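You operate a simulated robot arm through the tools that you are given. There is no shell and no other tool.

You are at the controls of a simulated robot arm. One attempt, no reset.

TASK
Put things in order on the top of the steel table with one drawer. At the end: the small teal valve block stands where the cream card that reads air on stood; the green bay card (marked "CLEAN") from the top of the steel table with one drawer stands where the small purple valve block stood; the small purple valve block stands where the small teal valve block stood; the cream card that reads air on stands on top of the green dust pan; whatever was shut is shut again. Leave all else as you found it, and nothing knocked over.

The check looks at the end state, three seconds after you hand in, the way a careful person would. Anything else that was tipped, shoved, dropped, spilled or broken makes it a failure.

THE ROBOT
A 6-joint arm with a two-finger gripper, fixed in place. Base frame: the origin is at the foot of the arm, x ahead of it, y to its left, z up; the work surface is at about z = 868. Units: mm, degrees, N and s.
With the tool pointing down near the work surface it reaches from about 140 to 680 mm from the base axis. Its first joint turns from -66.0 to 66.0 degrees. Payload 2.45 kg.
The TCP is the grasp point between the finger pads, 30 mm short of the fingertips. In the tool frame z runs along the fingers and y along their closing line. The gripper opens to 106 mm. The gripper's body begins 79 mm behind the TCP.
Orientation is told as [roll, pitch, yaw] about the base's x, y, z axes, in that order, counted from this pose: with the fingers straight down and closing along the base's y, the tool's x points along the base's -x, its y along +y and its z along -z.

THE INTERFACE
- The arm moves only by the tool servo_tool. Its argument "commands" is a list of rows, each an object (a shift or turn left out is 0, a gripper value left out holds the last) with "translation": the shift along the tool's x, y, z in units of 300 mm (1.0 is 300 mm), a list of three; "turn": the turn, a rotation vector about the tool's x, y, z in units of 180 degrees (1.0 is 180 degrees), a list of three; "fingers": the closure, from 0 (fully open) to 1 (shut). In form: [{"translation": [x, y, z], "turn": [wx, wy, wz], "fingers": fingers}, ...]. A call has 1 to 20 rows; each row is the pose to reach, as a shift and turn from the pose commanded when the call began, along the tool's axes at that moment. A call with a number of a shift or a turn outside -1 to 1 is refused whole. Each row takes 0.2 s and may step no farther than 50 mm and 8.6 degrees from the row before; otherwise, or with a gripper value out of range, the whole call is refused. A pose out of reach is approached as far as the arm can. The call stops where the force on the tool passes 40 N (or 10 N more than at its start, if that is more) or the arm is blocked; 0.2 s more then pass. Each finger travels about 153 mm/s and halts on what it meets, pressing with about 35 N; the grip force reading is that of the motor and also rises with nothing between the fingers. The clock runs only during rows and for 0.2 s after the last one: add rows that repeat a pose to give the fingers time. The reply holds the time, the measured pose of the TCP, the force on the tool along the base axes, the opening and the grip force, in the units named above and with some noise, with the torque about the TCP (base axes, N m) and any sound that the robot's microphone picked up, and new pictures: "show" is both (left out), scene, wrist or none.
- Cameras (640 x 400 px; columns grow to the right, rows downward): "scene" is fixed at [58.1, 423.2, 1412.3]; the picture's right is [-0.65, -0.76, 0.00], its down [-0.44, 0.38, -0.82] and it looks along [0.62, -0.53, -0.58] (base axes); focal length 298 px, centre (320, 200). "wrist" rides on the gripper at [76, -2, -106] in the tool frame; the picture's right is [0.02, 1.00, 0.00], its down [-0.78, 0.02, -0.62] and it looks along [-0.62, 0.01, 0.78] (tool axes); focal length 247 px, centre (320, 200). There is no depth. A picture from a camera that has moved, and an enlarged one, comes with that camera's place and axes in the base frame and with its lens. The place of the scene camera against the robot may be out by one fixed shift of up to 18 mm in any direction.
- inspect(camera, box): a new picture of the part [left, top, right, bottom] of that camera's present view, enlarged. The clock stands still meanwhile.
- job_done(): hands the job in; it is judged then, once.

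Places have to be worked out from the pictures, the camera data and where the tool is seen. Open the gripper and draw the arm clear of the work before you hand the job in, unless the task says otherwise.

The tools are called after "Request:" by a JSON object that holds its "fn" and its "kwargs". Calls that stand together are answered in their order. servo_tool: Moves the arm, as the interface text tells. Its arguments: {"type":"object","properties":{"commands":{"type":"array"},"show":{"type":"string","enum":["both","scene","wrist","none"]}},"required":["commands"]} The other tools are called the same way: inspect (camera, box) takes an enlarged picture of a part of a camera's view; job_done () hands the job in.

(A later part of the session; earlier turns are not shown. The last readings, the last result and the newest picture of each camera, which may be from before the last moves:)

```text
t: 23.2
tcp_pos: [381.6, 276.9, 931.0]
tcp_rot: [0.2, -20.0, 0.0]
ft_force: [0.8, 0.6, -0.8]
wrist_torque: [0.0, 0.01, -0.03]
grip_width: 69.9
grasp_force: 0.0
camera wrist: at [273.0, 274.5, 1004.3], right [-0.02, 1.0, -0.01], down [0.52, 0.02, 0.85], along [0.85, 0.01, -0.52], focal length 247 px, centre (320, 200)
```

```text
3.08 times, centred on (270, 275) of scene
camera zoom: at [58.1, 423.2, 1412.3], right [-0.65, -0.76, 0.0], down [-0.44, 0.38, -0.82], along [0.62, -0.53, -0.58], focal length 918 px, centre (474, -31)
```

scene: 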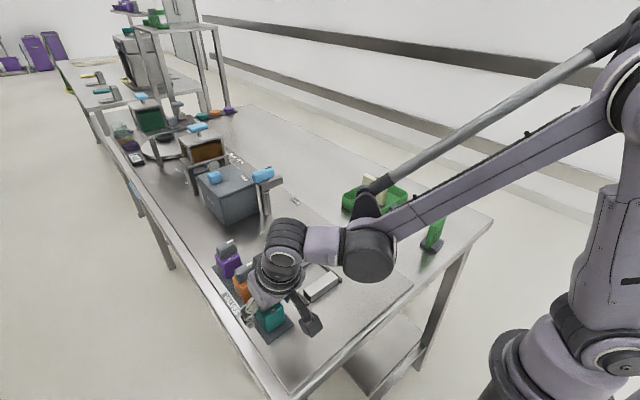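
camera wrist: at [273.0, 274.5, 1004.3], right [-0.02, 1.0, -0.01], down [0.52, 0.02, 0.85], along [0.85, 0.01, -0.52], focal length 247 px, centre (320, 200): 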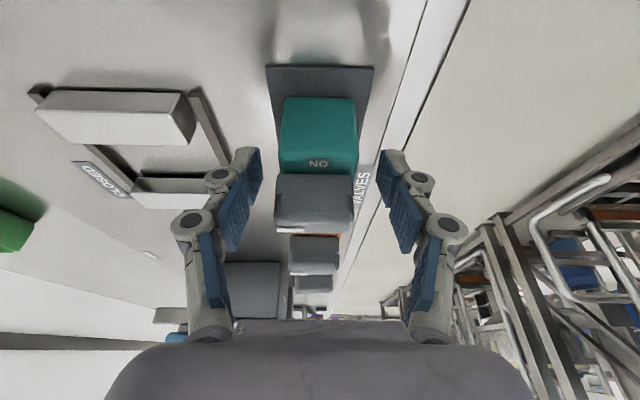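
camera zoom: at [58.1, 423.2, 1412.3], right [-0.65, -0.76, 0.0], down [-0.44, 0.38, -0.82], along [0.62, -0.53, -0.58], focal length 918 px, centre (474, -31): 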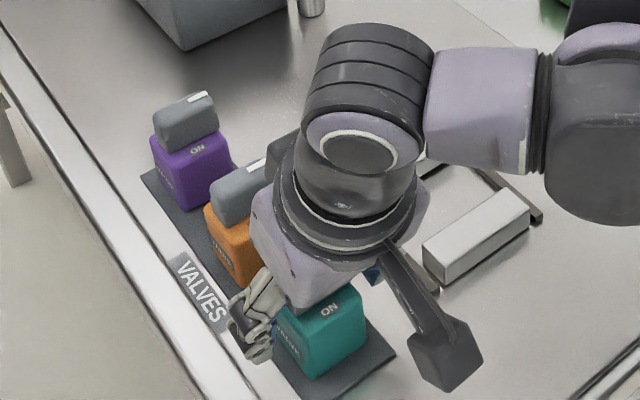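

The block lies between the pads. I'll make the last ~28 mm advance with a tiny sideways trim.

Request:
{"fn": "servo_tool", "kwargs": {"commands": [{"translation": [0, -0.004, 0.035]}, {"translation": [0, -0.004, 0.07]}, {"translation": [0, -0.004, 0.0925]}, {"translation": [0, -0.004, 0.0925]}, {"translation": [0, -0.004, 0.0925]}]}}

Request:
{"fn": "inspect", "kwargs": {"camera": "wrist", "box": [220, 60, 420, 240]}}

Request:
{"fn": "inspect", "kwargs": {"camera": "scene", "box": [210, 240, 350, 350]}}

```text
t: 24.4
tcp_pos: [392.0, 273.4, 906.0]
tcp_rot: [0.1, -20.0, -0.1]
ft_force: [-0.6, -0.4, 0.4]
wrist_torque: [0.03, -0.01, -0.01]
grip_width: 69.9
grasp_force: 0.3
camera wrist: at [283.6, 271.6, 978.3], right [-0.02, 1.0, -0.01], down [0.52, 0.02, 0.85], along [0.85, 0.01, -0.52], focal length 247 px, centre (320, 200)
```

scene: 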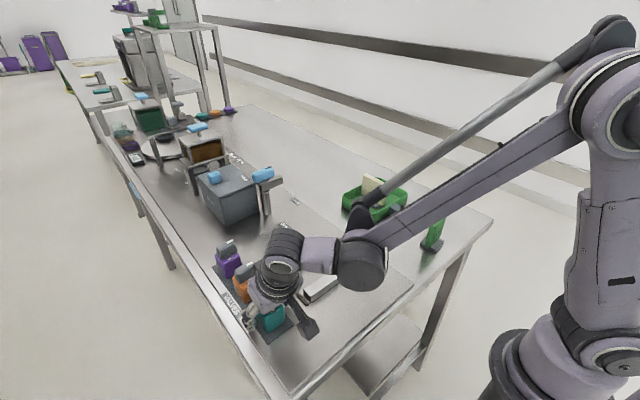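
wrist: 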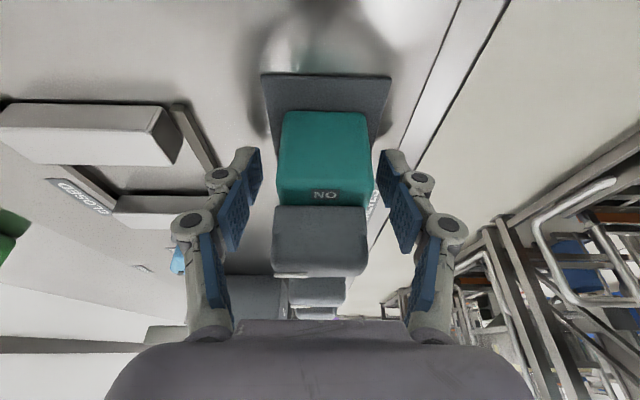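

```text
2.22 times, centred on (320, 150) of wrist
camera zoom: at [283.6, 271.6, 978.3], right [-0.02, 1.0, -0.01], down [0.52, 0.02, 0.85], along [0.85, 0.01, -0.52], focal length 549 px, centre (320, 311)
```

zoom: 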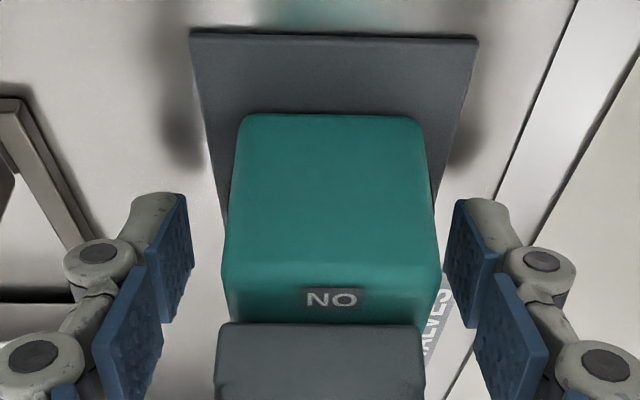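

```text
3.64 times, centred on (280, 295) of scene
camera zoom: at [58.1, 423.2, 1412.3], right [-0.65, -0.76, 0.0], down [-0.44, 0.38, -0.82], along [0.62, -0.53, -0.58], focal length 1085 px, centre (466, -146)
```

zoom: 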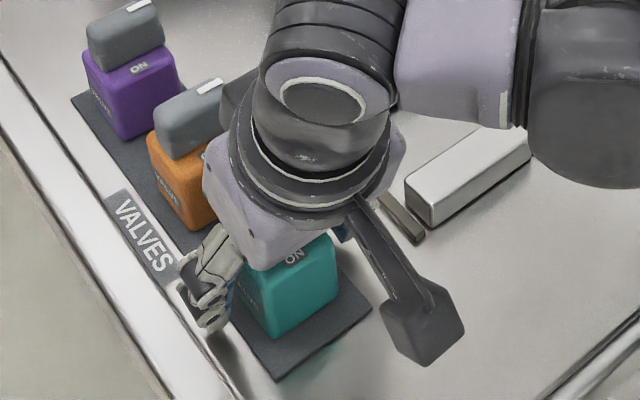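

The block is ~2 mm toward +y from the pad midpoint; I'll trim that and close gently.

Request:
{"fn": "servo_tool", "kwargs": {"commands": [{"translation": [0, 0.006, 0]}, {"translation": [0, 0.006, 0], "fingers": 0.45}, {"translation": [0, 0.006, 0], "fingers": 0.55}, {"translation": [0, 0.006, 0], "fingers": 0.65}, {"translation": [0, 0.006, 0], "fingers": 0.75}, {"translation": [0, 0.006, 0], "fingers": 0.75}]}}

Request:
{"fn": "inspect", "kwargs": {"camera": "wrist", "box": [220, 60, 420, 240]}}

```text
t: 25.8
tcp_pos: [392.4, 276.0, 905.5]
tcp_rot: [0.1, -20.0, 0.0]
ft_force: [-0.6, 1.1, 1.5]
wrist_torque: [0.02, 0.01, 0.01]
grip_width: 43.2
grasp_force: 34.8
camera wrist: at [283.4, 273.3, 978.3], right [-0.02, 1.0, -0.01], down [0.52, 0.02, 0.85], along [0.85, 0.01, -0.52], focal length 247 px, centre (320, 200)
```

scene: 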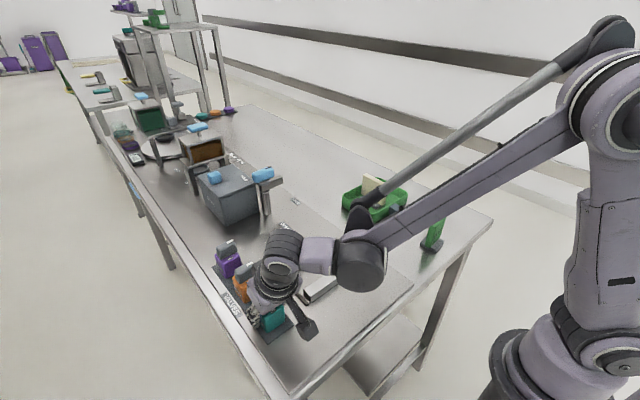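
wrist: 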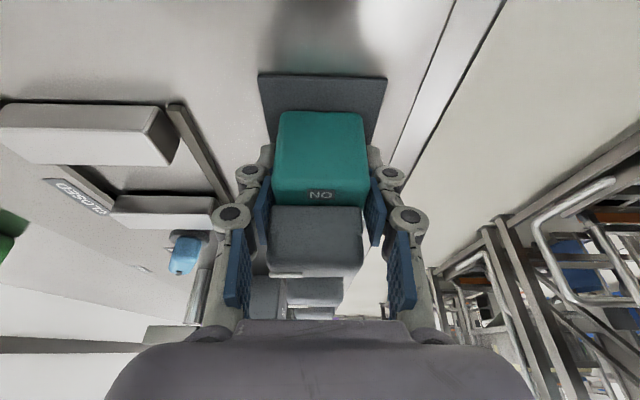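

```text
2.22 times, centred on (320, 150) of wrist
camera zoom: at [283.4, 273.3, 978.3], right [-0.02, 1.0, -0.01], down [0.52, 0.02, 0.85], along [0.85, 0.01, -0.52], focal length 549 px, centre (320, 311)
```

zoom: 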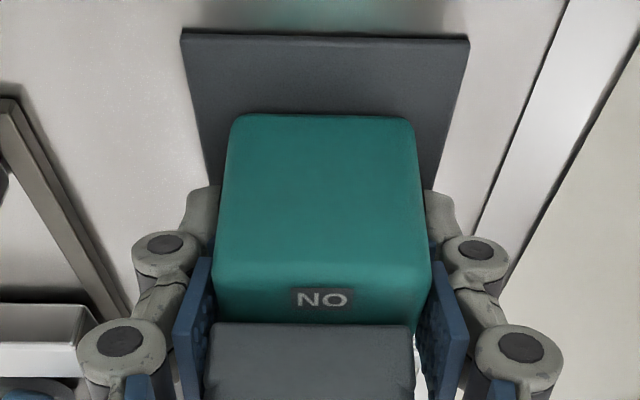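

The teal block is gripped at 43.2 mm with its centre at about (391.6, 274.7), and the knob looks undisturbed. Lifting straight up.

Request:
{"fn": "servo_tool", "kwargs": {"commands": [{"translation": [-0.0114, 0, -0.0313]}, {"translation": [-0.0456, 0, -0.1253]}, {"translation": [-0.0912, 0, -0.2506]}, {"translation": [-0.1368, 0, -0.3759]}, {"translation": [-0.1653, 0, -0.4542]}, {"translation": [-0.1653, 0, -0.4542]}]}}

```text
t: 27.2
tcp_pos: [391.0, 273.8, 1051.2]
tcp_rot: [0.0, -20.0, 0.0]
ft_force: [0.2, -0.2, -2.3]
wrist_torque: [0.02, 0.01, 0.01]
grip_width: 43.1
grasp_force: 34.9
camera wrist: at [282.6, 272.6, 1124.3], right [-0.02, 1.0, -0.01], down [0.52, 0.02, 0.85], along [0.85, 0.01, -0.52], focal length 247 px, centre (320, 200)
```

scene: 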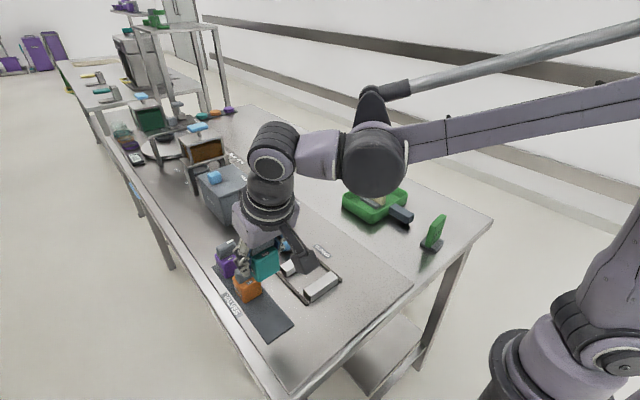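
wrist: 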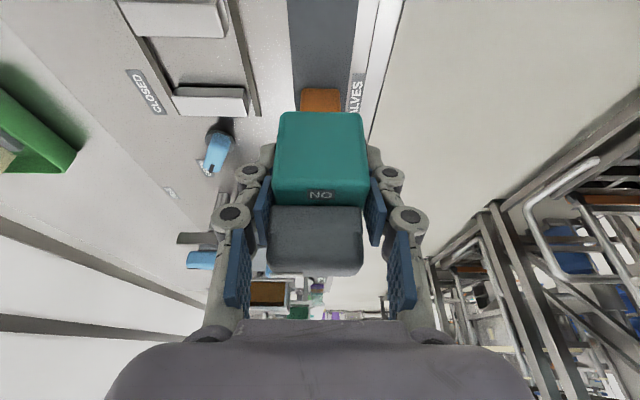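

The block is clear. Traveling at height, keeping clear of the lever post, to the middle of the table.

Request:
{"fn": "servo_tool", "kwargs": {"commands": [{"translation": [-0.0293, -0.1402, 0.001]}, {"translation": [-0.0586, -0.2805, 0.002]}, {"translation": [-0.0879, -0.4207, 0.003]}, {"translation": [-0.1171, -0.561, 0.004]}, {"translation": [-0.1464, -0.7012, 0.005]}, {"translation": [-0.1757, -0.8415, 0.006]}, {"translation": [-0.205, -0.9817, 0.007]}, {"translation": [-0.205, -0.9817, 0.007]}], "show": "scene"}}

```text
t: 29.0
tcp_pos: [450.7, -18.2, 1069.4]
tcp_rot: [0.1, -20.0, 0.1]
ft_force: [-0.6, 0.1, -2.2]
wrist_torque: [-0.03, -0.01, -0.03]
grip_width: 43.0
grasp_force: 35.0
```

scene: 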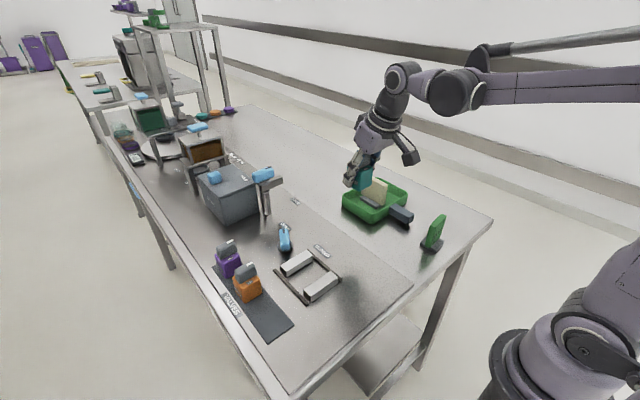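

Request:
{"fn": "servo_tool", "kwargs": {"commands": [{"translation": [-0.0992, -0.1133, 0.0361]}, {"translation": [-0.1983, -0.2267, 0.0722]}, {"translation": [-0.2975, -0.34, 0.1083]}, {"translation": [-0.3967, -0.4533, 0.1444]}, {"translation": [-0.4958, -0.5667, 0.1805]}, {"translation": [-0.595, -0.68, 0.2166]}, {"translation": [-0.595, -0.68, 0.2166]}]}}

```text
t: 30.6
tcp_pos: [641.6, -223.4, 1071.0]
tcp_rot: [0.1, -20.0, 0.0]
ft_force: [0.5, 0.5, -1.6]
wrist_torque: [0.0, -0.01, 0.02]
grip_width: 43.1
grasp_force: 35.1
camera wrist: at [533.3, -225.6, 1143.3], right [-0.02, 1.0, -0.01], down [0.52, 0.02, 0.85], along [0.85, 0.01, -0.52], focal length 247 px, centre (320, 200)
```

scene: 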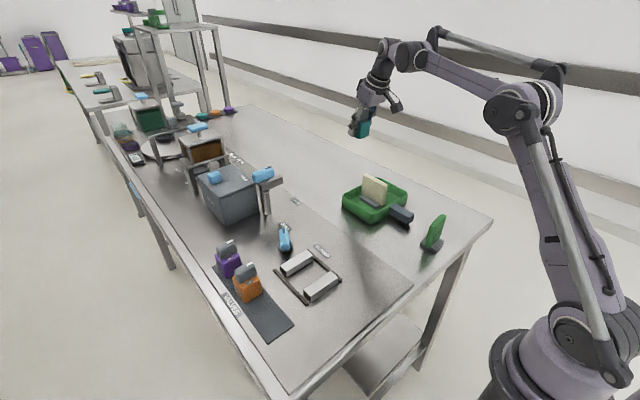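
wrist: 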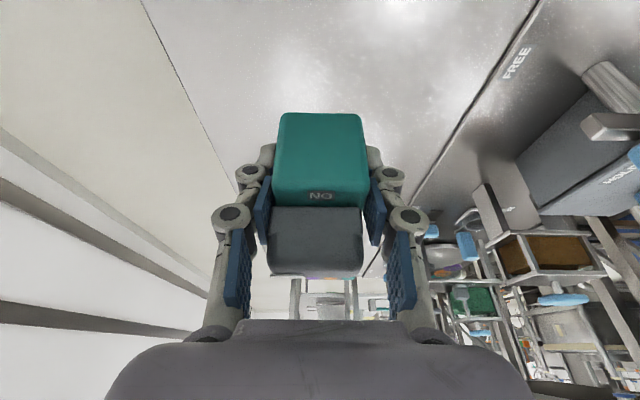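

I'm above the far spot. Descending toward where the cream card stood, to TCP z≈950 first.

Request:
{"fn": "servo_tool", "kwargs": {"commands": [{"translation": [0.0039, -0.0011, 0.1405]}, {"translation": [0.0077, -0.0022, 0.281]}, {"translation": [0.0116, -0.0033, 0.4215]}, {"translation": [0.0116, -0.0033, 0.4215]}, {"translation": [0.0116, -0.0033, 0.4215]}]}}

Request:
{"fn": "inspect", "kwargs": {"camera": "scene", "box": [310, 120, 430, 230]}}

```text
t: 31.8
tcp_pos: [681.1, -223.2, 947.9]
tcp_rot: [0.1, -20.0, -0.1]
ft_force: [0.9, 0.4, -1.9]
wrist_torque: [-0.01, 0.0, -0.01]
grip_width: 43.3
grasp_force: 35.1
camera wrist: at [572.3, -224.1, 1021.6], right [-0.02, 1.0, -0.01], down [0.52, 0.02, 0.85], along [0.85, 0.01, -0.52], focal length 247 px, centre (320, 200)
```

scene: 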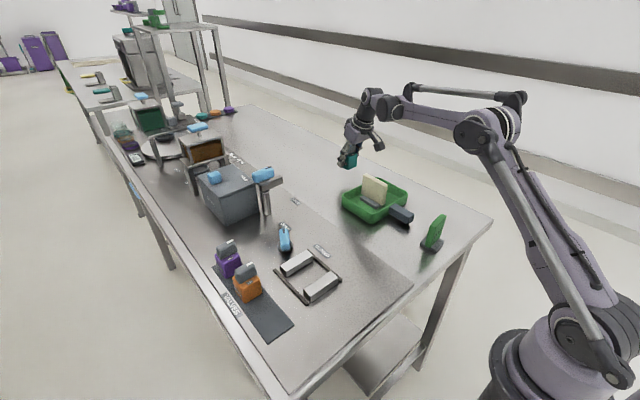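
wrist: 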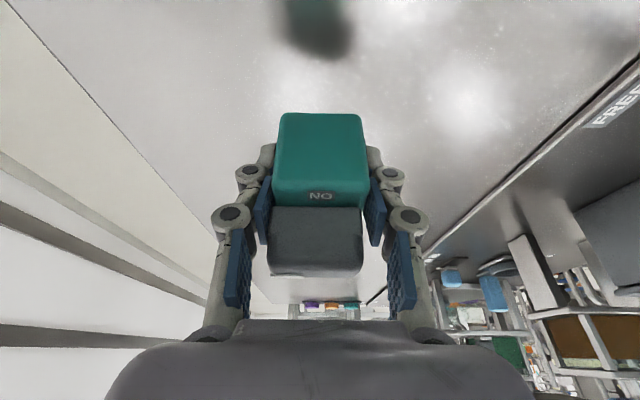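

```text
3.64 times, centred on (370, 175) of scene
camera zoom: at [58.1, 423.2, 1412.3], right [-0.65, -0.76, 0.0], down [-0.44, 0.38, -0.82], along [0.62, -0.53, -0.58], focal length 1085 px, centre (138, 291)
```

zoom: 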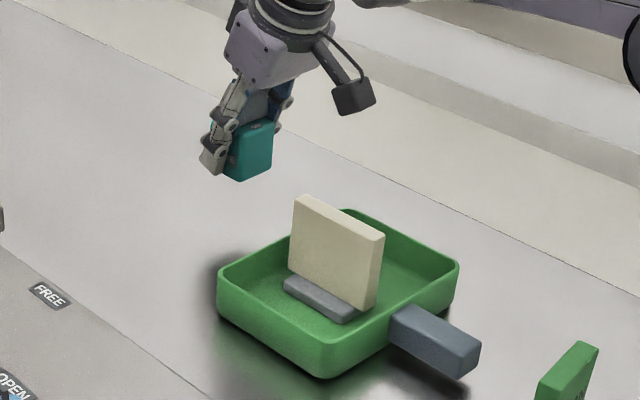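

Request:
{"fn": "servo_tool", "kwargs": {"commands": [{"translation": [0.0137, -0.0015, 0.0376]}, {"translation": [0.0274, -0.003, 0.0752]}, {"translation": [0.0388, -0.0045, 0.1065]}, {"translation": [0.0388, -0.0045, 0.1065]}]}}

Request:
{"fn": "inspect", "kwargs": {"camera": "scene", "box": [310, 120, 430, 230]}}

```text
t: 32.8
tcp_pos: [680.2, -225.3, 914.0]
tcp_rot: [0.0, -20.1, 0.0]
ft_force: [0.1, -0.4, -1.6]
wrist_torque: [0.01, -0.04, -0.04]
grip_width: 43.3
grasp_force: 35.0
camera wrist: at [571.5, -227.5, 988.7], right [-0.02, 1.0, -0.01], down [0.52, 0.02, 0.85], along [0.85, 0.01, -0.52], focal length 247 px, centre (320, 200)
```

scene: 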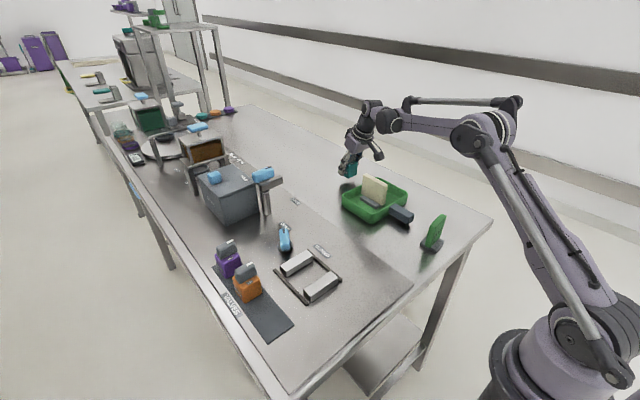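
wrist: 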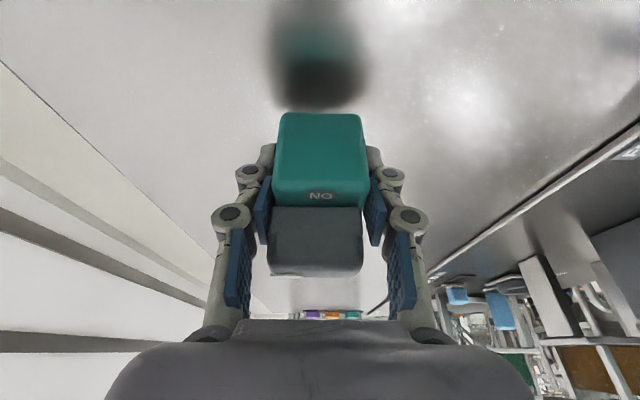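

```text
3.64 times, centred on (370, 175) of scene
camera zoom: at [58.1, 423.2, 1412.3], right [-0.65, -0.76, 0.0], down [-0.44, 0.38, -0.82], along [0.62, -0.53, -0.58], focal length 1085 px, centre (138, 291)
```

zoom: 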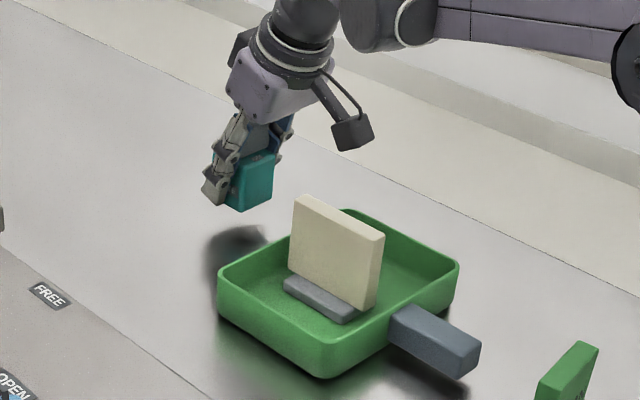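

Request:
{"fn": "servo_tool", "kwargs": {"commands": [{"translation": [0.0034, 0, 0.0094]}, {"translation": [0.0068, 0, 0.0188]}, {"translation": [0.0068, 0, 0.0188]}], "show": "none"}}

```text
t: 33.6
tcp_pos: [679.7, -225.3, 909.4]
tcp_rot: [0.1, -20.0, 0.0]
ft_force: [0.6, -0.8, -1.5]
wrist_torque: [-0.01, 0.0, -0.01]
grip_width: 43.6
grasp_force: 34.6
```

Request:
{"fn": "servo_tool", "kwargs": {"commands": [{"translation": [0.0011, 0, 0.0031]}, {"translation": [0.0023, 0, 0.0063]}, {"translation": [0.0034, 0, 0.0094]}, {"translation": [0.0034, 0, 0.0094]}], "show": "none"}}

```text
t: 34.6
tcp_pos: [679.8, -226.1, 906.9]
tcp_rot: [0.1, -20.0, 0.0]
ft_force: [0.6, -1.2, -2.1]
wrist_torque: [0.0, 0.01, -0.01]
grip_width: 43.1
grasp_force: 34.9
```

Request:
{"fn": "servo_tool", "kwargs": {"commands": [{"translation": [0.0011, 0, 0.0031]}, {"translation": [0.0017, 0, 0.0047]}, {"translation": [0.0023, 0, 0.0063]}, {"translation": [0.0023, 0, 0.0063]}], "show": "none"}}

```text
t: 35.6
tcp_pos: [679.9, -225.5, 905.3]
tcp_rot: [0.1, -20.0, -0.1]
ft_force: [0.2, 0.3, -1.1]
wrist_torque: [-0.01, -0.02, -0.03]
grip_width: 43.2
grasp_force: 35.2
```

Request:
{"fn": "servo_tool", "kwargs": {"commands": [{"translation": [0.0006, 0, 0.0016]}, {"translation": [0.0011, 0, 0.0031]}, {"translation": [0.0017, 0, 0.0047]}, {"translation": [0.0017, 0, 0.0047]}], "show": "none"}}

```text
t: 36.6
tcp_pos: [680.2, -225.4, 903.8]
tcp_rot: [0.1, -20.1, 0.0]
ft_force: [-0.1, -0.8, -1.6]
wrist_torque: [-0.03, 0.05, -0.01]
grip_width: 43.1
grasp_force: 34.7
```

Request:
{"fn": "servo_tool", "kwargs": {"commands": [{"translation": [0.0006, 0, 0.0016]}, {"translation": [0.0011, 0, 0.0031]}, {"translation": [0.0017, 0, 0.0047]}, {"translation": [0.0017, 0, 0.0047]}], "show": "scene"}}

Request:
{"fn": "inspect", "kwargs": {"camera": "scene", "box": [310, 130, 400, 210]}}

```text
t: 37.6
tcp_pos: [681.0, -224.7, 901.3]
tcp_rot: [0.1, -20.0, 0.0]
ft_force: [0.0, 0.2, -2.4]
wrist_torque: [-0.02, 0.08, 0.0]
grip_width: 42.9
grasp_force: 34.9
```

scene: 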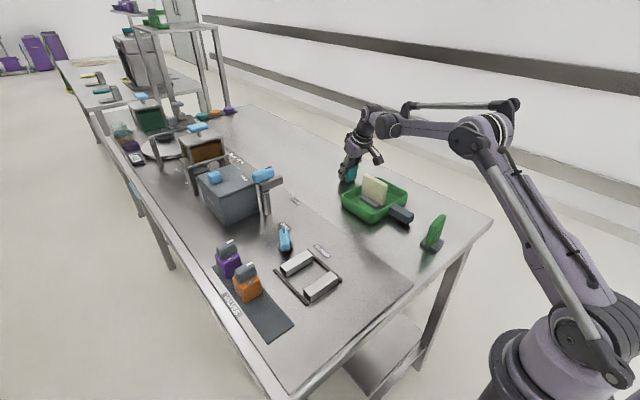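

```text
5.00 times, centred on (355, 170) of scene
camera zoom: at [58.1, 423.2, 1412.3], right [-0.65, -0.76, 0.0], down [-0.44, 0.38, -0.82], along [0.62, -0.53, -0.58], focal length 1492 px, centre (145, 350)
```

zoom: 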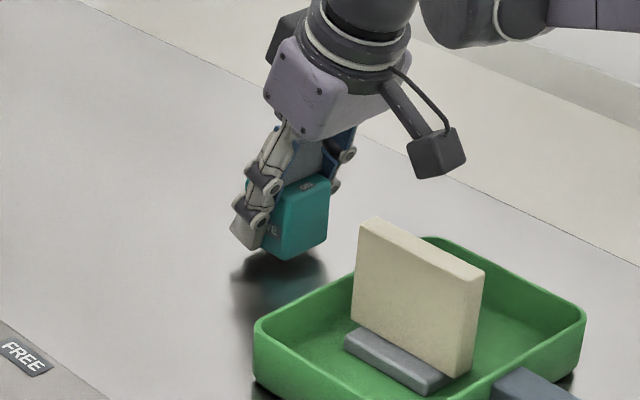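

No contact yet at TCP z≈901.5 (the mat must be a few mm thick). Continuing with half-millimetre steps.

Request:
{"fn": "servo_tool", "kwargs": {"commands": [{"translation": [0.0006, 0, 0.0016]}, {"translation": [0.0011, 0, 0.0031]}, {"translation": [0.0011, 0, 0.0031]}], "show": "none"}}

```text
t: 38.4
tcp_pos: [681.3, -225.4, 900.5]
tcp_rot: [0.1, -20.0, -0.1]
ft_force: [0.0, 0.1, -1.8]
wrist_torque: [0.03, -0.03, -0.01]
grip_width: 43.3
grasp_force: 34.7
```

Request:
{"fn": "servo_tool", "kwargs": {"commands": [{"translation": [0.0006, 0, 0.0016]}, {"translation": [0.0011, 0, 0.0031]}, {"translation": [0.0011, 0, 0.0031]}], "show": "none"}}

```text
t: 39.2
tcp_pos: [679.7, -226.7, 900.1]
tcp_rot: [0.0, -20.1, 0.1]
ft_force: [-1.0, 0.2, -2.2]
wrist_torque: [0.01, 0.0, -0.01]
grip_width: 43.0
grasp_force: 35.0
```

Request:
{"fn": "servo_tool", "kwargs": {"commands": [{"translation": [0.0006, 0, 0.0016]}, {"translation": [0.0011, 0, 0.0031]}, {"translation": [0.0011, 0, 0.0031]}], "show": "wrist"}}

Request:
{"fn": "inspect", "kwargs": {"camera": "scene", "box": [330, 150, 370, 190]}}

```text
t: 40.0
tcp_pos: [680.6, -224.8, 899.1]
tcp_rot: [0.1, -20.0, 0.0]
ft_force: [0.5, 0.1, -1.5]
wrist_torque: [-0.03, 0.0, 0.02]
grip_width: 43.2
grasp_force: 35.4
camera wrist: at [571.6, -227.0, 971.9], right [-0.02, 1.0, -0.01], down [0.52, 0.02, 0.85], along [0.85, 0.01, -0.52], focal length 247 px, centre (320, 200)
```

wrist: 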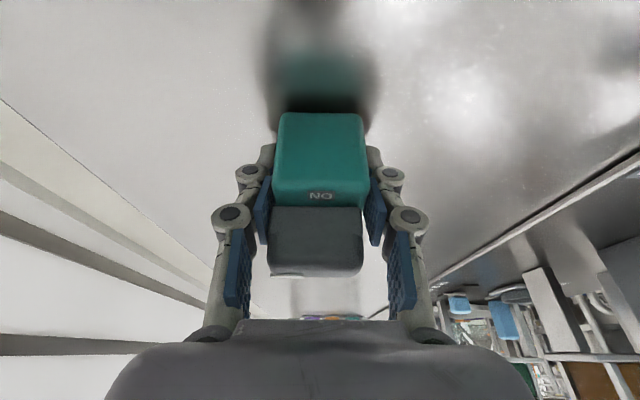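

```text
10.00 times, centred on (350, 170) of scene
camera zoom: at [58.1, 423.2, 1412.3], right [-0.65, -0.76, 0.0], down [-0.44, 0.38, -0.82], along [0.62, -0.53, -0.58], focal length 2985 px, centre (20, 500)
```

zoom: 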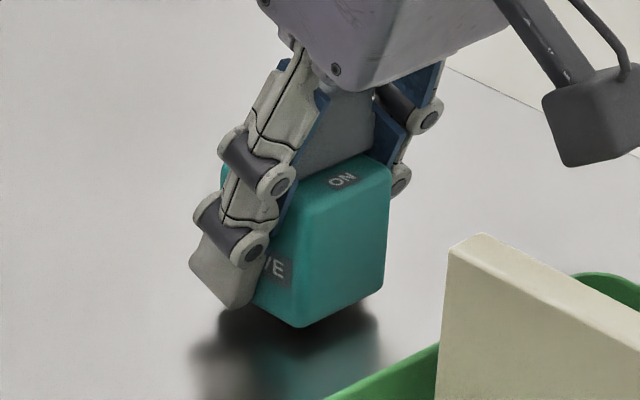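

The block's bottom is still slightly above the surface. Continuing down gently.

Request:
{"fn": "servo_tool", "kwargs": {"commands": [{"translation": [0.0006, 0, 0.0016]}, {"translation": [0.0011, 0, 0.0031]}, {"translation": [0.0017, 0, 0.0047]}, {"translation": [0.0017, 0, 0.0047]}], "show": "none"}}

```text
t: 41.0
tcp_pos: [680.7, -225.9, 897.1]
tcp_rot: [0.1, -20.0, 0.0]
ft_force: [0.7, 0.1, -2.3]
wrist_torque: [0.01, 0.01, -0.02]
grip_width: 43.3
grasp_force: 34.9
```

Request:
{"fn": "servo_tool", "kwargs": {"commands": [{"translation": [0.0006, 0, 0.0016]}, {"translation": [0.0011, 0, 0.0031]}, {"translation": [0.0017, 0, 0.0047]}, {"translation": [0.0017, 0, 0.0047]}], "show": "none"}}

Request:
{"fn": "inspect", "kwargs": {"camera": "scene", "box": [330, 150, 370, 190]}}

```text
t: 42.0
tcp_pos: [681.6, -225.7, 895.6]
tcp_rot: [0.1, -19.9, 0.0]
ft_force: [-0.6, -0.4, -2.3]
wrist_torque: [0.03, 0.0, 0.01]
grip_width: 43.1
grasp_force: 34.9
```

```text
10.00 times, centred on (350, 170) of scene
camera zoom: at [58.1, 423.2, 1412.3], right [-0.65, -0.76, 0.0], down [-0.44, 0.38, -0.82], along [0.62, -0.53, -0.58], focal length 2985 px, centre (20, 500)
```

zoom: 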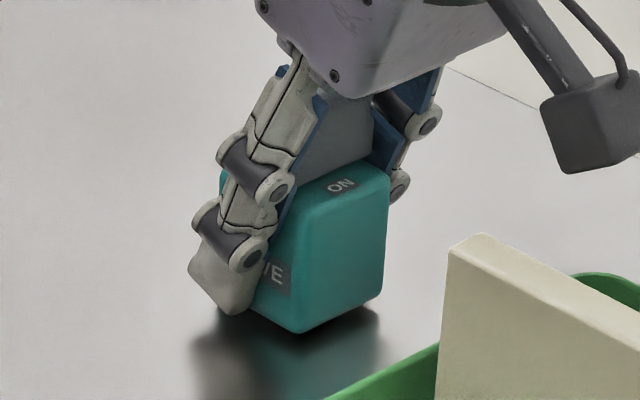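

Request:
{"fn": "servo_tool", "kwargs": {"commands": [{"translation": [0.0006, 0, 0.0016]}, {"translation": [0.0011, 0, 0.0031]}, {"translation": [0.0011, 0, 0.0031]}], "show": "none"}}

```text
t: 42.8
tcp_pos: [680.7, -225.5, 896.2]
tcp_rot: [0.1, -20.0, -0.1]
ft_force: [-0.7, -0.1, -2.4]
wrist_torque: [0.02, 0.02, -0.02]
grip_width: 43.1
grasp_force: 34.8
```

Request:
{"fn": "servo_tool", "kwargs": {"commands": [{"translation": [0.0006, 0, 0.0016]}, {"translation": [0.0011, 0, 0.0031]}, {"translation": [0.0011, 0, 0.0031]}], "show": "none"}}

```text
t: 43.6
tcp_pos: [681.2, -224.7, 894.3]
tcp_rot: [0.1, -20.1, 0.0]
ft_force: [-0.9, -1.4, 1.5]
wrist_torque: [0.09, -0.01, 0.05]
grip_width: 43.1
grasp_force: 34.6
```

The vertical force flipped from -2.3 to +1.5 N, so the block is touching down. One more half-step to seat it.

Request:
{"fn": "servo_tool", "kwargs": {"commands": [{"translation": [0.0006, 0, 0.0016]}, {"translation": [0.0006, 0, 0.0016]}], "show": "none"}}

Request:
{"fn": "inspect", "kwargs": {"camera": "scene", "box": [330, 150, 370, 190]}}

```text
t: 44.2
tcp_pos: [680.7, -224.8, 894.9]
tcp_rot: [0.2, -20.1, 0.0]
ft_force: [-0.1, 1.2, 15.1]
wrist_torque: [0.28, 0.16, 0.0]
grip_width: 43.2
grasp_force: 35.0
```

```text
10.00 times, centred on (350, 170) of scene
camera zoom: at [57.8, 423.3, 1412.2], right [-0.65, -0.76, 0.0], down [-0.44, 0.37, -0.82], along [0.62, -0.53, -0.58], focal length 2985 px, centre (20, 500)
```

zoom: 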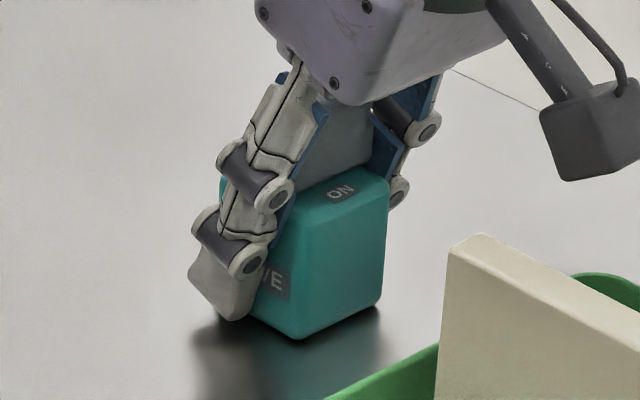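

It's seated at 15 N. Contact came about 11 mm lower than at pickup, so this half of the table is lower than the valve panel. Recomputing with that height puts the block ~4 mm short in x, so I'll lift 2 mm, shift +4 mm in x and set it down again.

Request:
{"fn": "servo_tool", "kwargs": {"commands": [{"translation": [-0.0023, 0, -0.0063]}, {"translation": [-0.0085, 0, -0.004]}, {"translation": [-0.0148, 0, -0.0017]}, {"translation": [-0.0139, 0, 0.001]}, {"translation": [-0.0131, 0, 0.0032]}, {"translation": [-0.0131, 0, 0.0032]}], "show": "none"}}

```text
t: 45.6
tcp_pos: [684.5, -226.3, 893.6]
tcp_rot: [0.1, -20.1, 0.1]
ft_force: [0.2, -0.5, 4.4]
wrist_torque: [0.13, -0.04, 0.03]
grip_width: 43.4
grasp_force: 34.8
```

Seated with light contact (4.4 N). Opening the fingers.

Request:
{"fn": "servo_tool", "kwargs": {"commands": [{"fingers": 0.56}, {"fingers": 0.5}, {"fingers": 0.42}, {"fingers": 0.34}, {"fingers": 0.34}]}}

Request:
{"fn": "inspect", "kwargs": {"camera": "scene", "box": [320, 140, 380, 190]}}

```text
t: 46.8
tcp_pos: [685.3, -225.2, 895.1]
tcp_rot: [0.1, -19.9, 0.1]
ft_force: [0.2, 0.7, 0.9]
wrist_torque: [0.01, 0.0, 0.01]
grip_width: 70.2
grasp_force: 0.0
camera wrist: at [576.0, -226.8, 966.9], right [-0.02, 1.0, -0.01], down [0.52, 0.02, 0.85], along [0.85, 0.01, -0.52], focal length 247 px, centre (320, 200)
```

scene: 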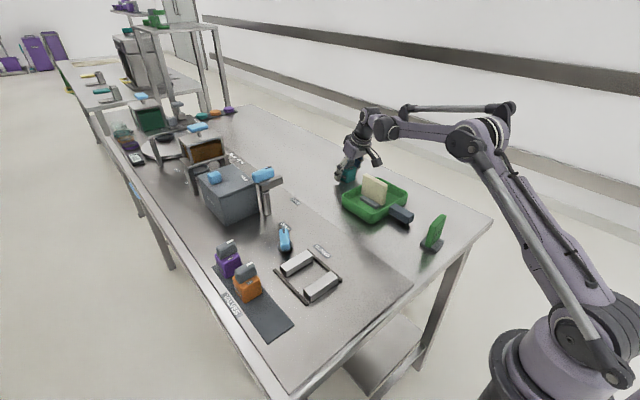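
wrist: 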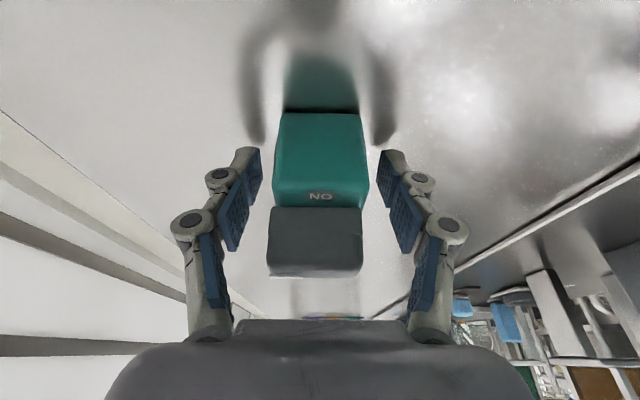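

```text
8.00 times, centred on (350, 165) of scene
camera zoom: at [58.1, 423.2, 1412.3], right [-0.65, -0.76, 0.0], down [-0.44, 0.38, -0.82], along [0.62, -0.53, -0.58], focal length 2388 px, centre (80, 480)
```

zoom: 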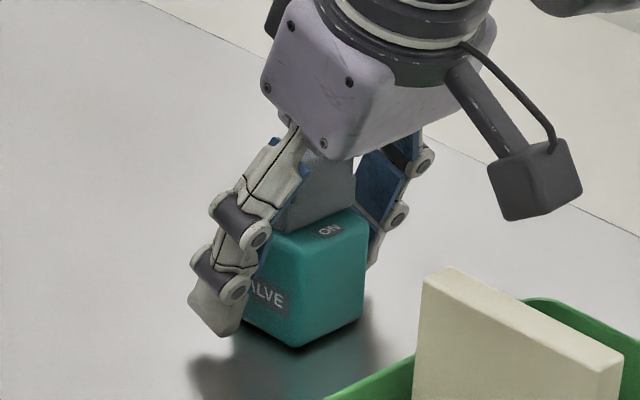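

The block stands free. Retreating along the tool axis and then up.

Request:
{"fn": "servo_tool", "kwargs": {"commands": [{"translation": [0, 0, -0.08]}, {"translation": [0, 0, -0.2]}, {"translation": [0, 0, -0.35]}, {"translation": [0, 0, -0.5]}, {"translation": [0, 0, -0.6]}, {"translation": [0, 0, -0.6]}]}}

Request:
{"fn": "inspect", "kwargs": {"camera": "scene", "box": [310, 130, 430, 230]}}

```text
t: 48.2
tcp_pos: [622.6, -226.6, 1064.1]
tcp_rot: [0.1, -19.9, 0.0]
ft_force: [-0.1, 0.6, -0.3]
wrist_torque: [0.02, -0.04, 0.0]
grip_width: 69.8
grasp_force: 0.2
camera wrist: at [514.0, -228.8, 1136.8], right [-0.02, 1.0, -0.01], down [0.52, 0.02, 0.85], along [0.85, 0.01, -0.52], focal length 247 px, centre (320, 200)
```

scene: 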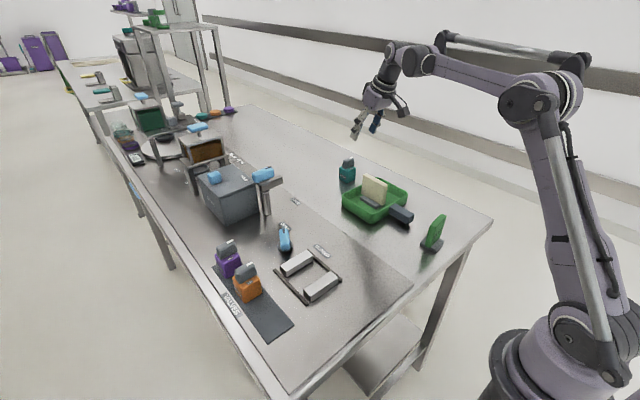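
wrist: 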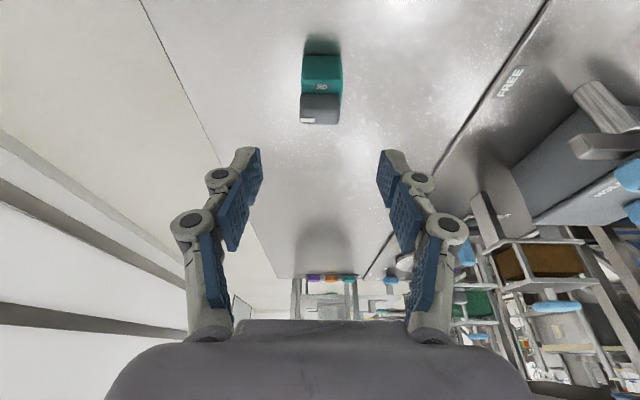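

```text
4.00 times, centred on (370, 180) of scene
camera zoom: at [58.1, 423.2, 1412.3], right [-0.65, -0.76, 0.0], down [-0.44, 0.38, -0.82], along [0.62, -0.53, -0.58], focal length 1194 px, centre (120, 280)
```

zoom: 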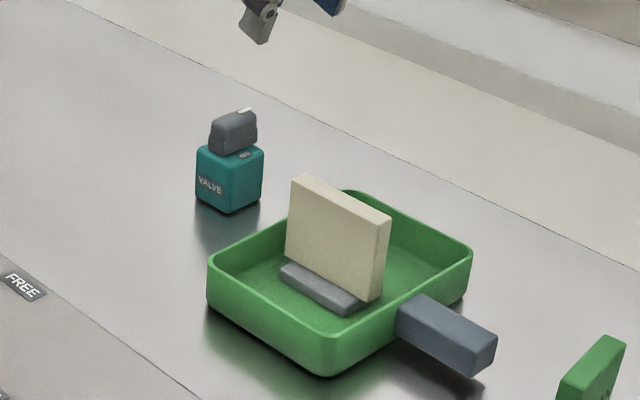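

Request:
{"fn": "inspect", "kwargs": {"camera": "scene", "box": [320, 140, 400, 200]}}

Request:
{"fn": "inspect", "kwargs": {"camera": "wrist", "box": [270, 20, 370, 140]}}

```text
6.67 times, centred on (360, 170) of scene
camera zoom: at [58.1, 423.2, 1412.3], right [-0.65, -0.76, 0.0], down [-0.44, 0.38, -0.82], along [0.62, -0.53, -0.58], focal length 1990 px, centre (53, 400)
```

zoom: 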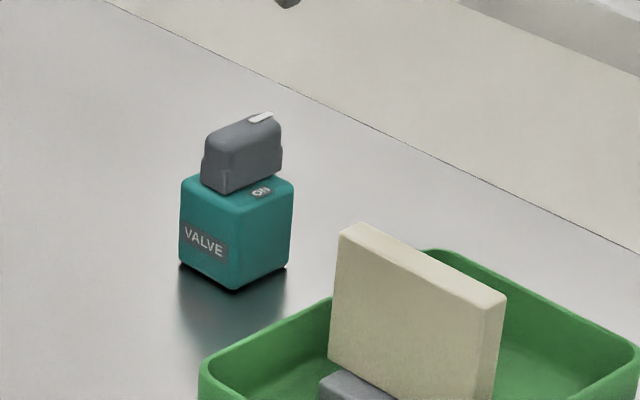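

```text
3.33 times, centred on (320, 80) of wrist
camera zoom: at [514.0, -228.8, 1136.8], right [-0.02, 1.0, -0.01], down [0.52, 0.02, 0.85], along [0.85, 0.01, -0.52], focal length 823 px, centre (320, 600)
```

zoom: 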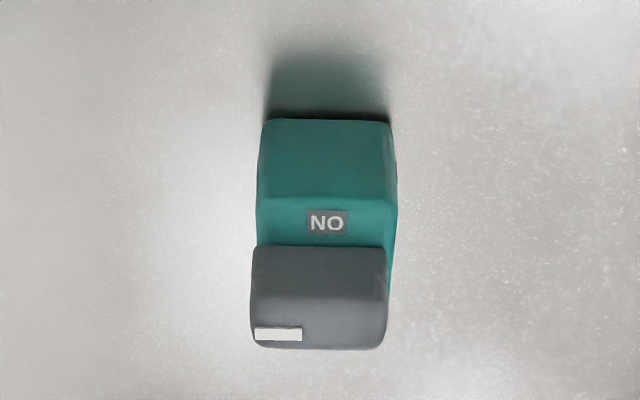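

The teal block stands upright at about (682,-226), within a few mm of the card's old spot. Next I'll un-tilt and travel toward the purple block, going around at height.

Request:
{"fn": "servo_tool", "kwargs": {"commands": [{"translation": [0.0959, 0.0844, -0.0533], "turn": [0, 0.0222, 0]}, {"translation": [0.1919, 0.1688, -0.1067], "turn": [0, 0.0444, 0]}, {"translation": [0.2878, 0.2532, -0.16], "turn": [0, 0.0667, 0]}, {"translation": [0.3838, 0.3376, -0.2134], "turn": [0, 0.0889, 0]}, {"translation": [0.4797, 0.422, -0.2667], "turn": [0, 0.1111, 0]}, {"translation": [0.4797, 0.422, -0.2667], "turn": [0, 0.1111, 0]}], "show": "none"}}

```text
t: 49.6
tcp_pos: [460.3, -99.9, 1088.4]
tcp_rot: [-0.1, -0.1, -0.1]
ft_force: [-0.8, 0.3, 0.6]
wrist_torque: [0.03, -0.01, 0.04]
grip_width: 69.8
grasp_force: 0.0
```

Request:
{"fn": "servo_tool", "kwargs": {"commands": [{"translation": [-0.019, 0.1405, 0]}, {"translation": [-0.0381, 0.281, 0]}, {"translation": [-0.0571, 0.4214, 0]}, {"translation": [-0.0762, 0.5619, 0]}, {"translation": [-0.0952, 0.7024, 0]}, {"translation": [-0.1143, 0.8429, 0]}, {"translation": [-0.1333, 0.9833, 0]}], "show": "none"}}

Request:
{"fn": "servo_tool", "kwargs": {"commands": [{"translation": [0, 0.132, 0.05]}, {"translation": [0, 0.264, 0.1]}, {"translation": [0, 0.264, 0.1]}, {"translation": [0, 0.264, 0.1]}]}}

Request:
{"fn": "inspect", "kwargs": {"camera": "wrist", "box": [270, 50, 390, 190]}}

```text
t: 51.2
tcp_pos: [501.3, 196.9, 1090.2]
tcp_rot: [0.0, 0.0, 0.0]
ft_force: [0.2, 0.1, -0.1]
wrist_torque: [-0.04, 0.01, 0.0]
grip_width: 70.0
grasp_force: 0.0
```

```text
t: 52.2
tcp_pos: [500.3, 275.4, 1059.3]
tcp_rot: [0.0, 0.1, 0.1]
ft_force: [0.0, 0.1, 0.0]
wrist_torque: [0.03, 0.0, 0.01]
grip_width: 70.0
grasp_force: 0.1
camera wrist: at [424.4, 273.4, 1164.7], right [-0.02, 1.0, 0.0], down [0.78, 0.02, 0.62], along [0.62, 0.01, -0.78], focal length 247 px, centre (320, 200)
```

scene: 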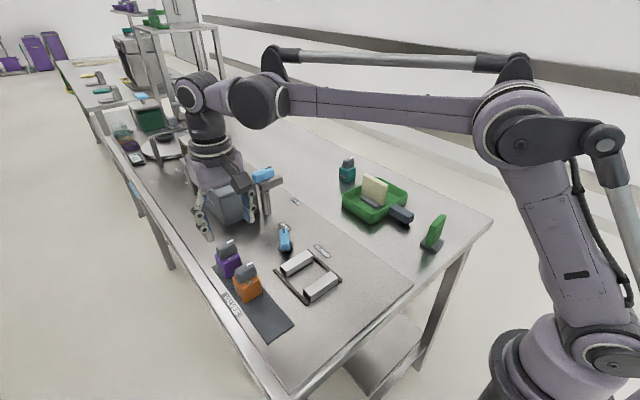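
wrist: 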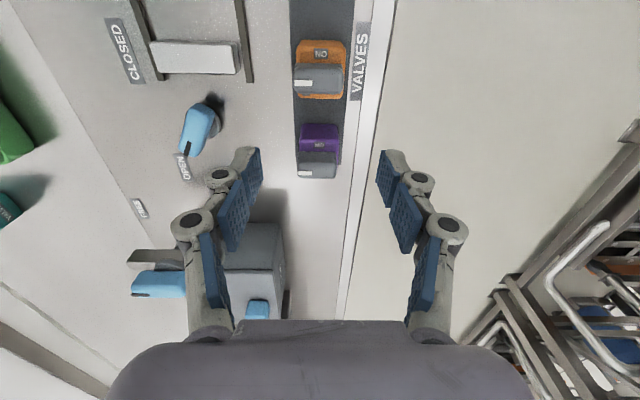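

```text
2.86 times, centred on (330, 120) of wrist
camera zoom: at [424.4, 273.4, 1164.7], right [-0.02, 1.0, 0.0], down [0.78, 0.02, 0.62], along [0.62, 0.01, -0.78], focal length 706 px, centre (291, 429)
```

zoom: 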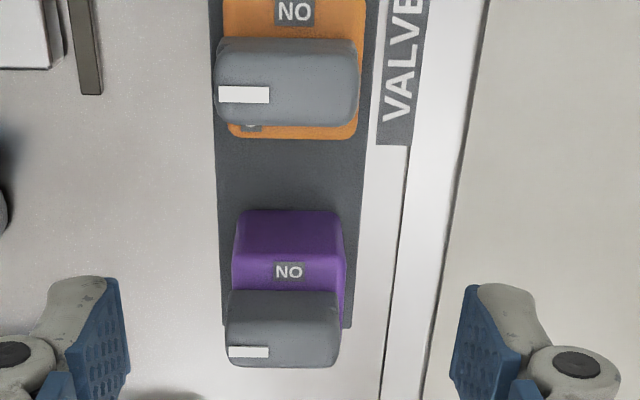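

Purple's centre is at about (560, 273.9). I'll move over it and descend to TCP z≈960 with fingers straddling.

Request:
{"fn": "servo_tool", "kwargs": {"commands": [{"translation": [-0.0995, -0.002, 0.0]}, {"translation": [-0.199, -0.004, 0.0]}, {"translation": [-0.199, -0.004, 0.11]}, {"translation": [-0.199, -0.004, 0.22]}, {"translation": [-0.199, -0.004, 0.33]}, {"translation": [-0.199, -0.004, 0.33]}, {"translation": [-0.199, -0.004, 0.33]}]}}

Request:
{"fn": "inspect", "kwargs": {"camera": "wrist", "box": [230, 60, 410, 240]}}

Request:
{"fn": "inspect", "kwargs": {"camera": "scene", "box": [180, 190, 320, 330]}}

```text
t: 53.8
tcp_pos: [560.0, 272.2, 959.5]
tcp_rot: [0.1, -0.1, -0.1]
ft_force: [-0.5, 1.0, -0.4]
wrist_torque: [-0.02, -0.02, 0.04]
grip_width: 69.9
grasp_force: 0.0
camera wrist: at [483.7, 270.4, 1065.7], right [-0.02, 1.0, 0.0], down [0.78, 0.02, 0.62], along [0.62, 0.01, -0.78], focal length 247 px, centre (320, 200)
```

scene: 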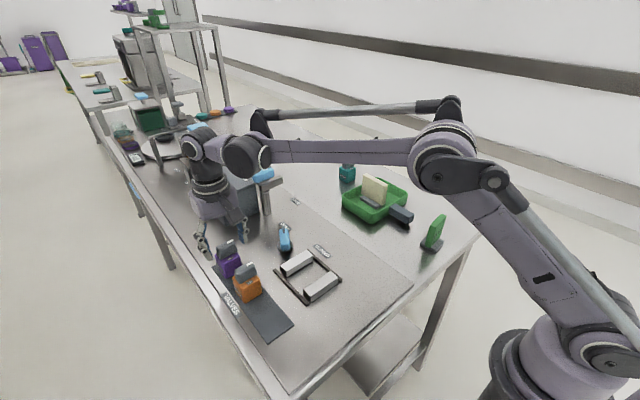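
wrist: 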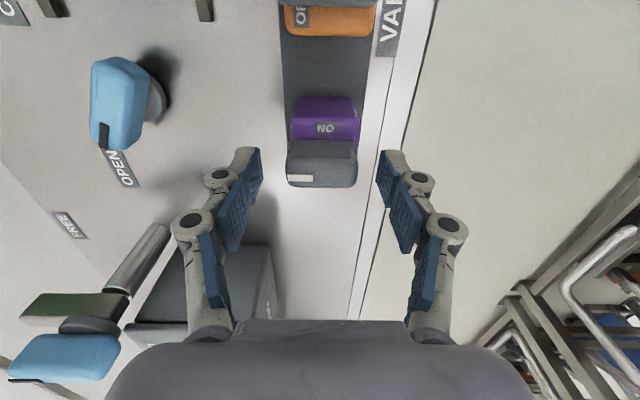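

```text
2.22 times, centred on (320, 150) of wrist
camera zoom: at [483.7, 270.4, 1065.7], right [-0.02, 1.0, 0.0], down [0.78, 0.02, 0.62], along [0.62, 0.01, -0.78], focal length 549 px, centre (320, 311)
```

zoom: 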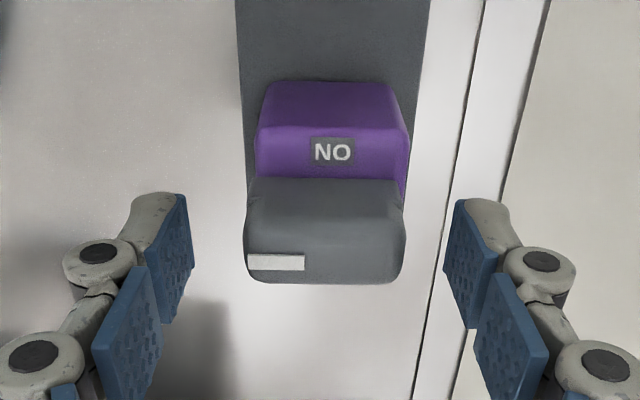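

```text
2.86 times, centred on (250, 260) of scene
camera zoom: at [58.1, 423.2, 1412.3], right [-0.65, -0.76, 0.0], down [-0.44, 0.38, -0.82], along [0.62, -0.53, -0.58], focal length 853 px, centre (520, 29)
```

zoom: 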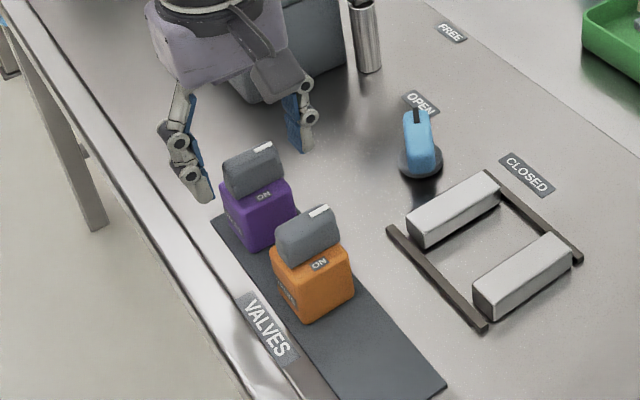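

The block is ~2 mm to +y of the pad midpoint. I'll trim and descend to TCP z≈906.

Request:
{"fn": "servo_tool", "kwargs": {"commands": [{"translation": [0, 0.0067, 0.06]}, {"translation": [0, 0.0067, 0.12]}, {"translation": [0, 0.0067, 0.16]}, {"translation": [0, 0.0067, 0.178]}, {"translation": [0, 0.0067, 0.178]}]}}

Request:
{"fn": "inspect", "kwargs": {"camera": "wrist", "box": [230, 60, 410, 240]}}

Request:
{"fn": "inspect", "kwargs": {"camera": "scene", "box": [180, 200, 280, 300]}}

```text
t: 55.0
tcp_pos: [559.4, 274.4, 908.0]
tcp_rot: [0.1, 0.0, 0.0]
ft_force: [0.1, 1.1, -1.6]
wrist_torque: [0.0, 0.03, 0.0]
grip_width: 69.9
grasp_force: 0.2
camera wrist: at [483.7, 274.1, 1013.6], right [-0.02, 1.0, 0.0], down [0.78, 0.02, 0.62], along [0.62, 0.01, -0.78], focal length 247 px, centre (320, 200)
```

scene: 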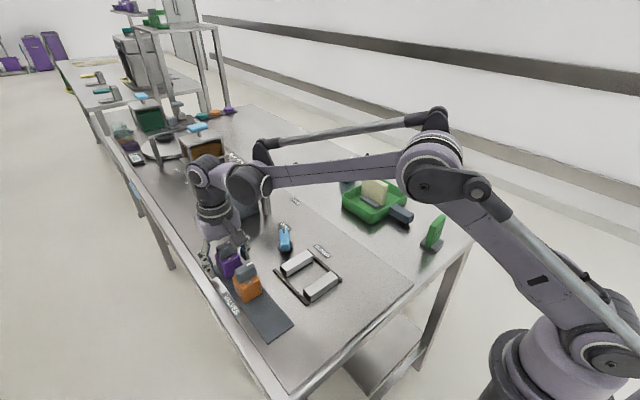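
wrist: 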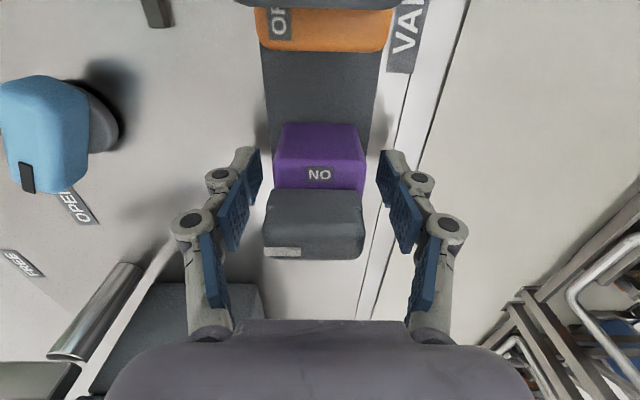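

```text
2.22 times, centred on (320, 150) of wrist
camera zoom: at [483.7, 274.1, 1013.6], right [-0.02, 1.0, 0.0], down [0.78, 0.02, 0.62], along [0.62, 0.01, -0.78], focal length 549 px, centre (320, 311)
```

zoom: 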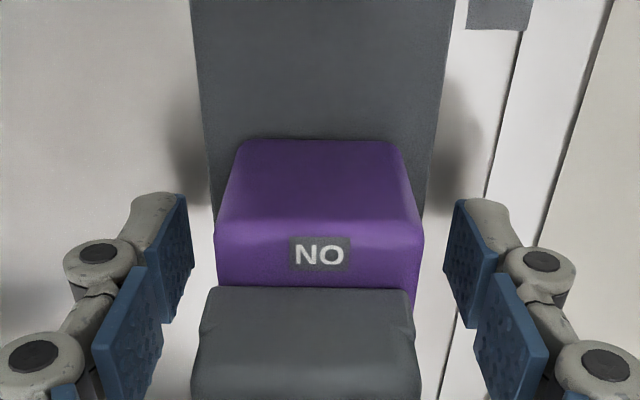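

```text
4.00 times, centred on (230, 250) of scene
camera zoom: at [58.1, 423.2, 1412.3], right [-0.65, -0.76, 0.0], down [-0.44, 0.38, -0.82], along [0.62, -0.53, -0.58], focal length 1194 px, centre (680, 0)
```

zoom: 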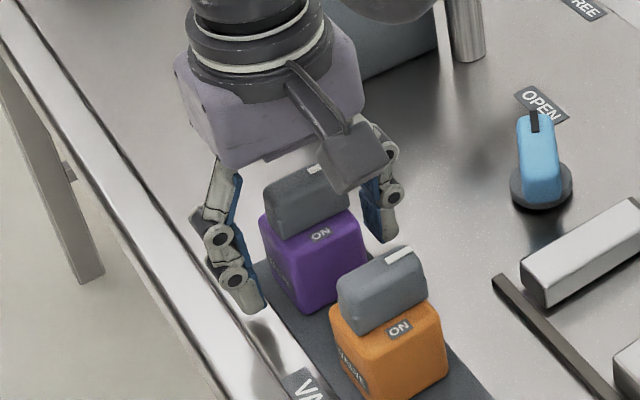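

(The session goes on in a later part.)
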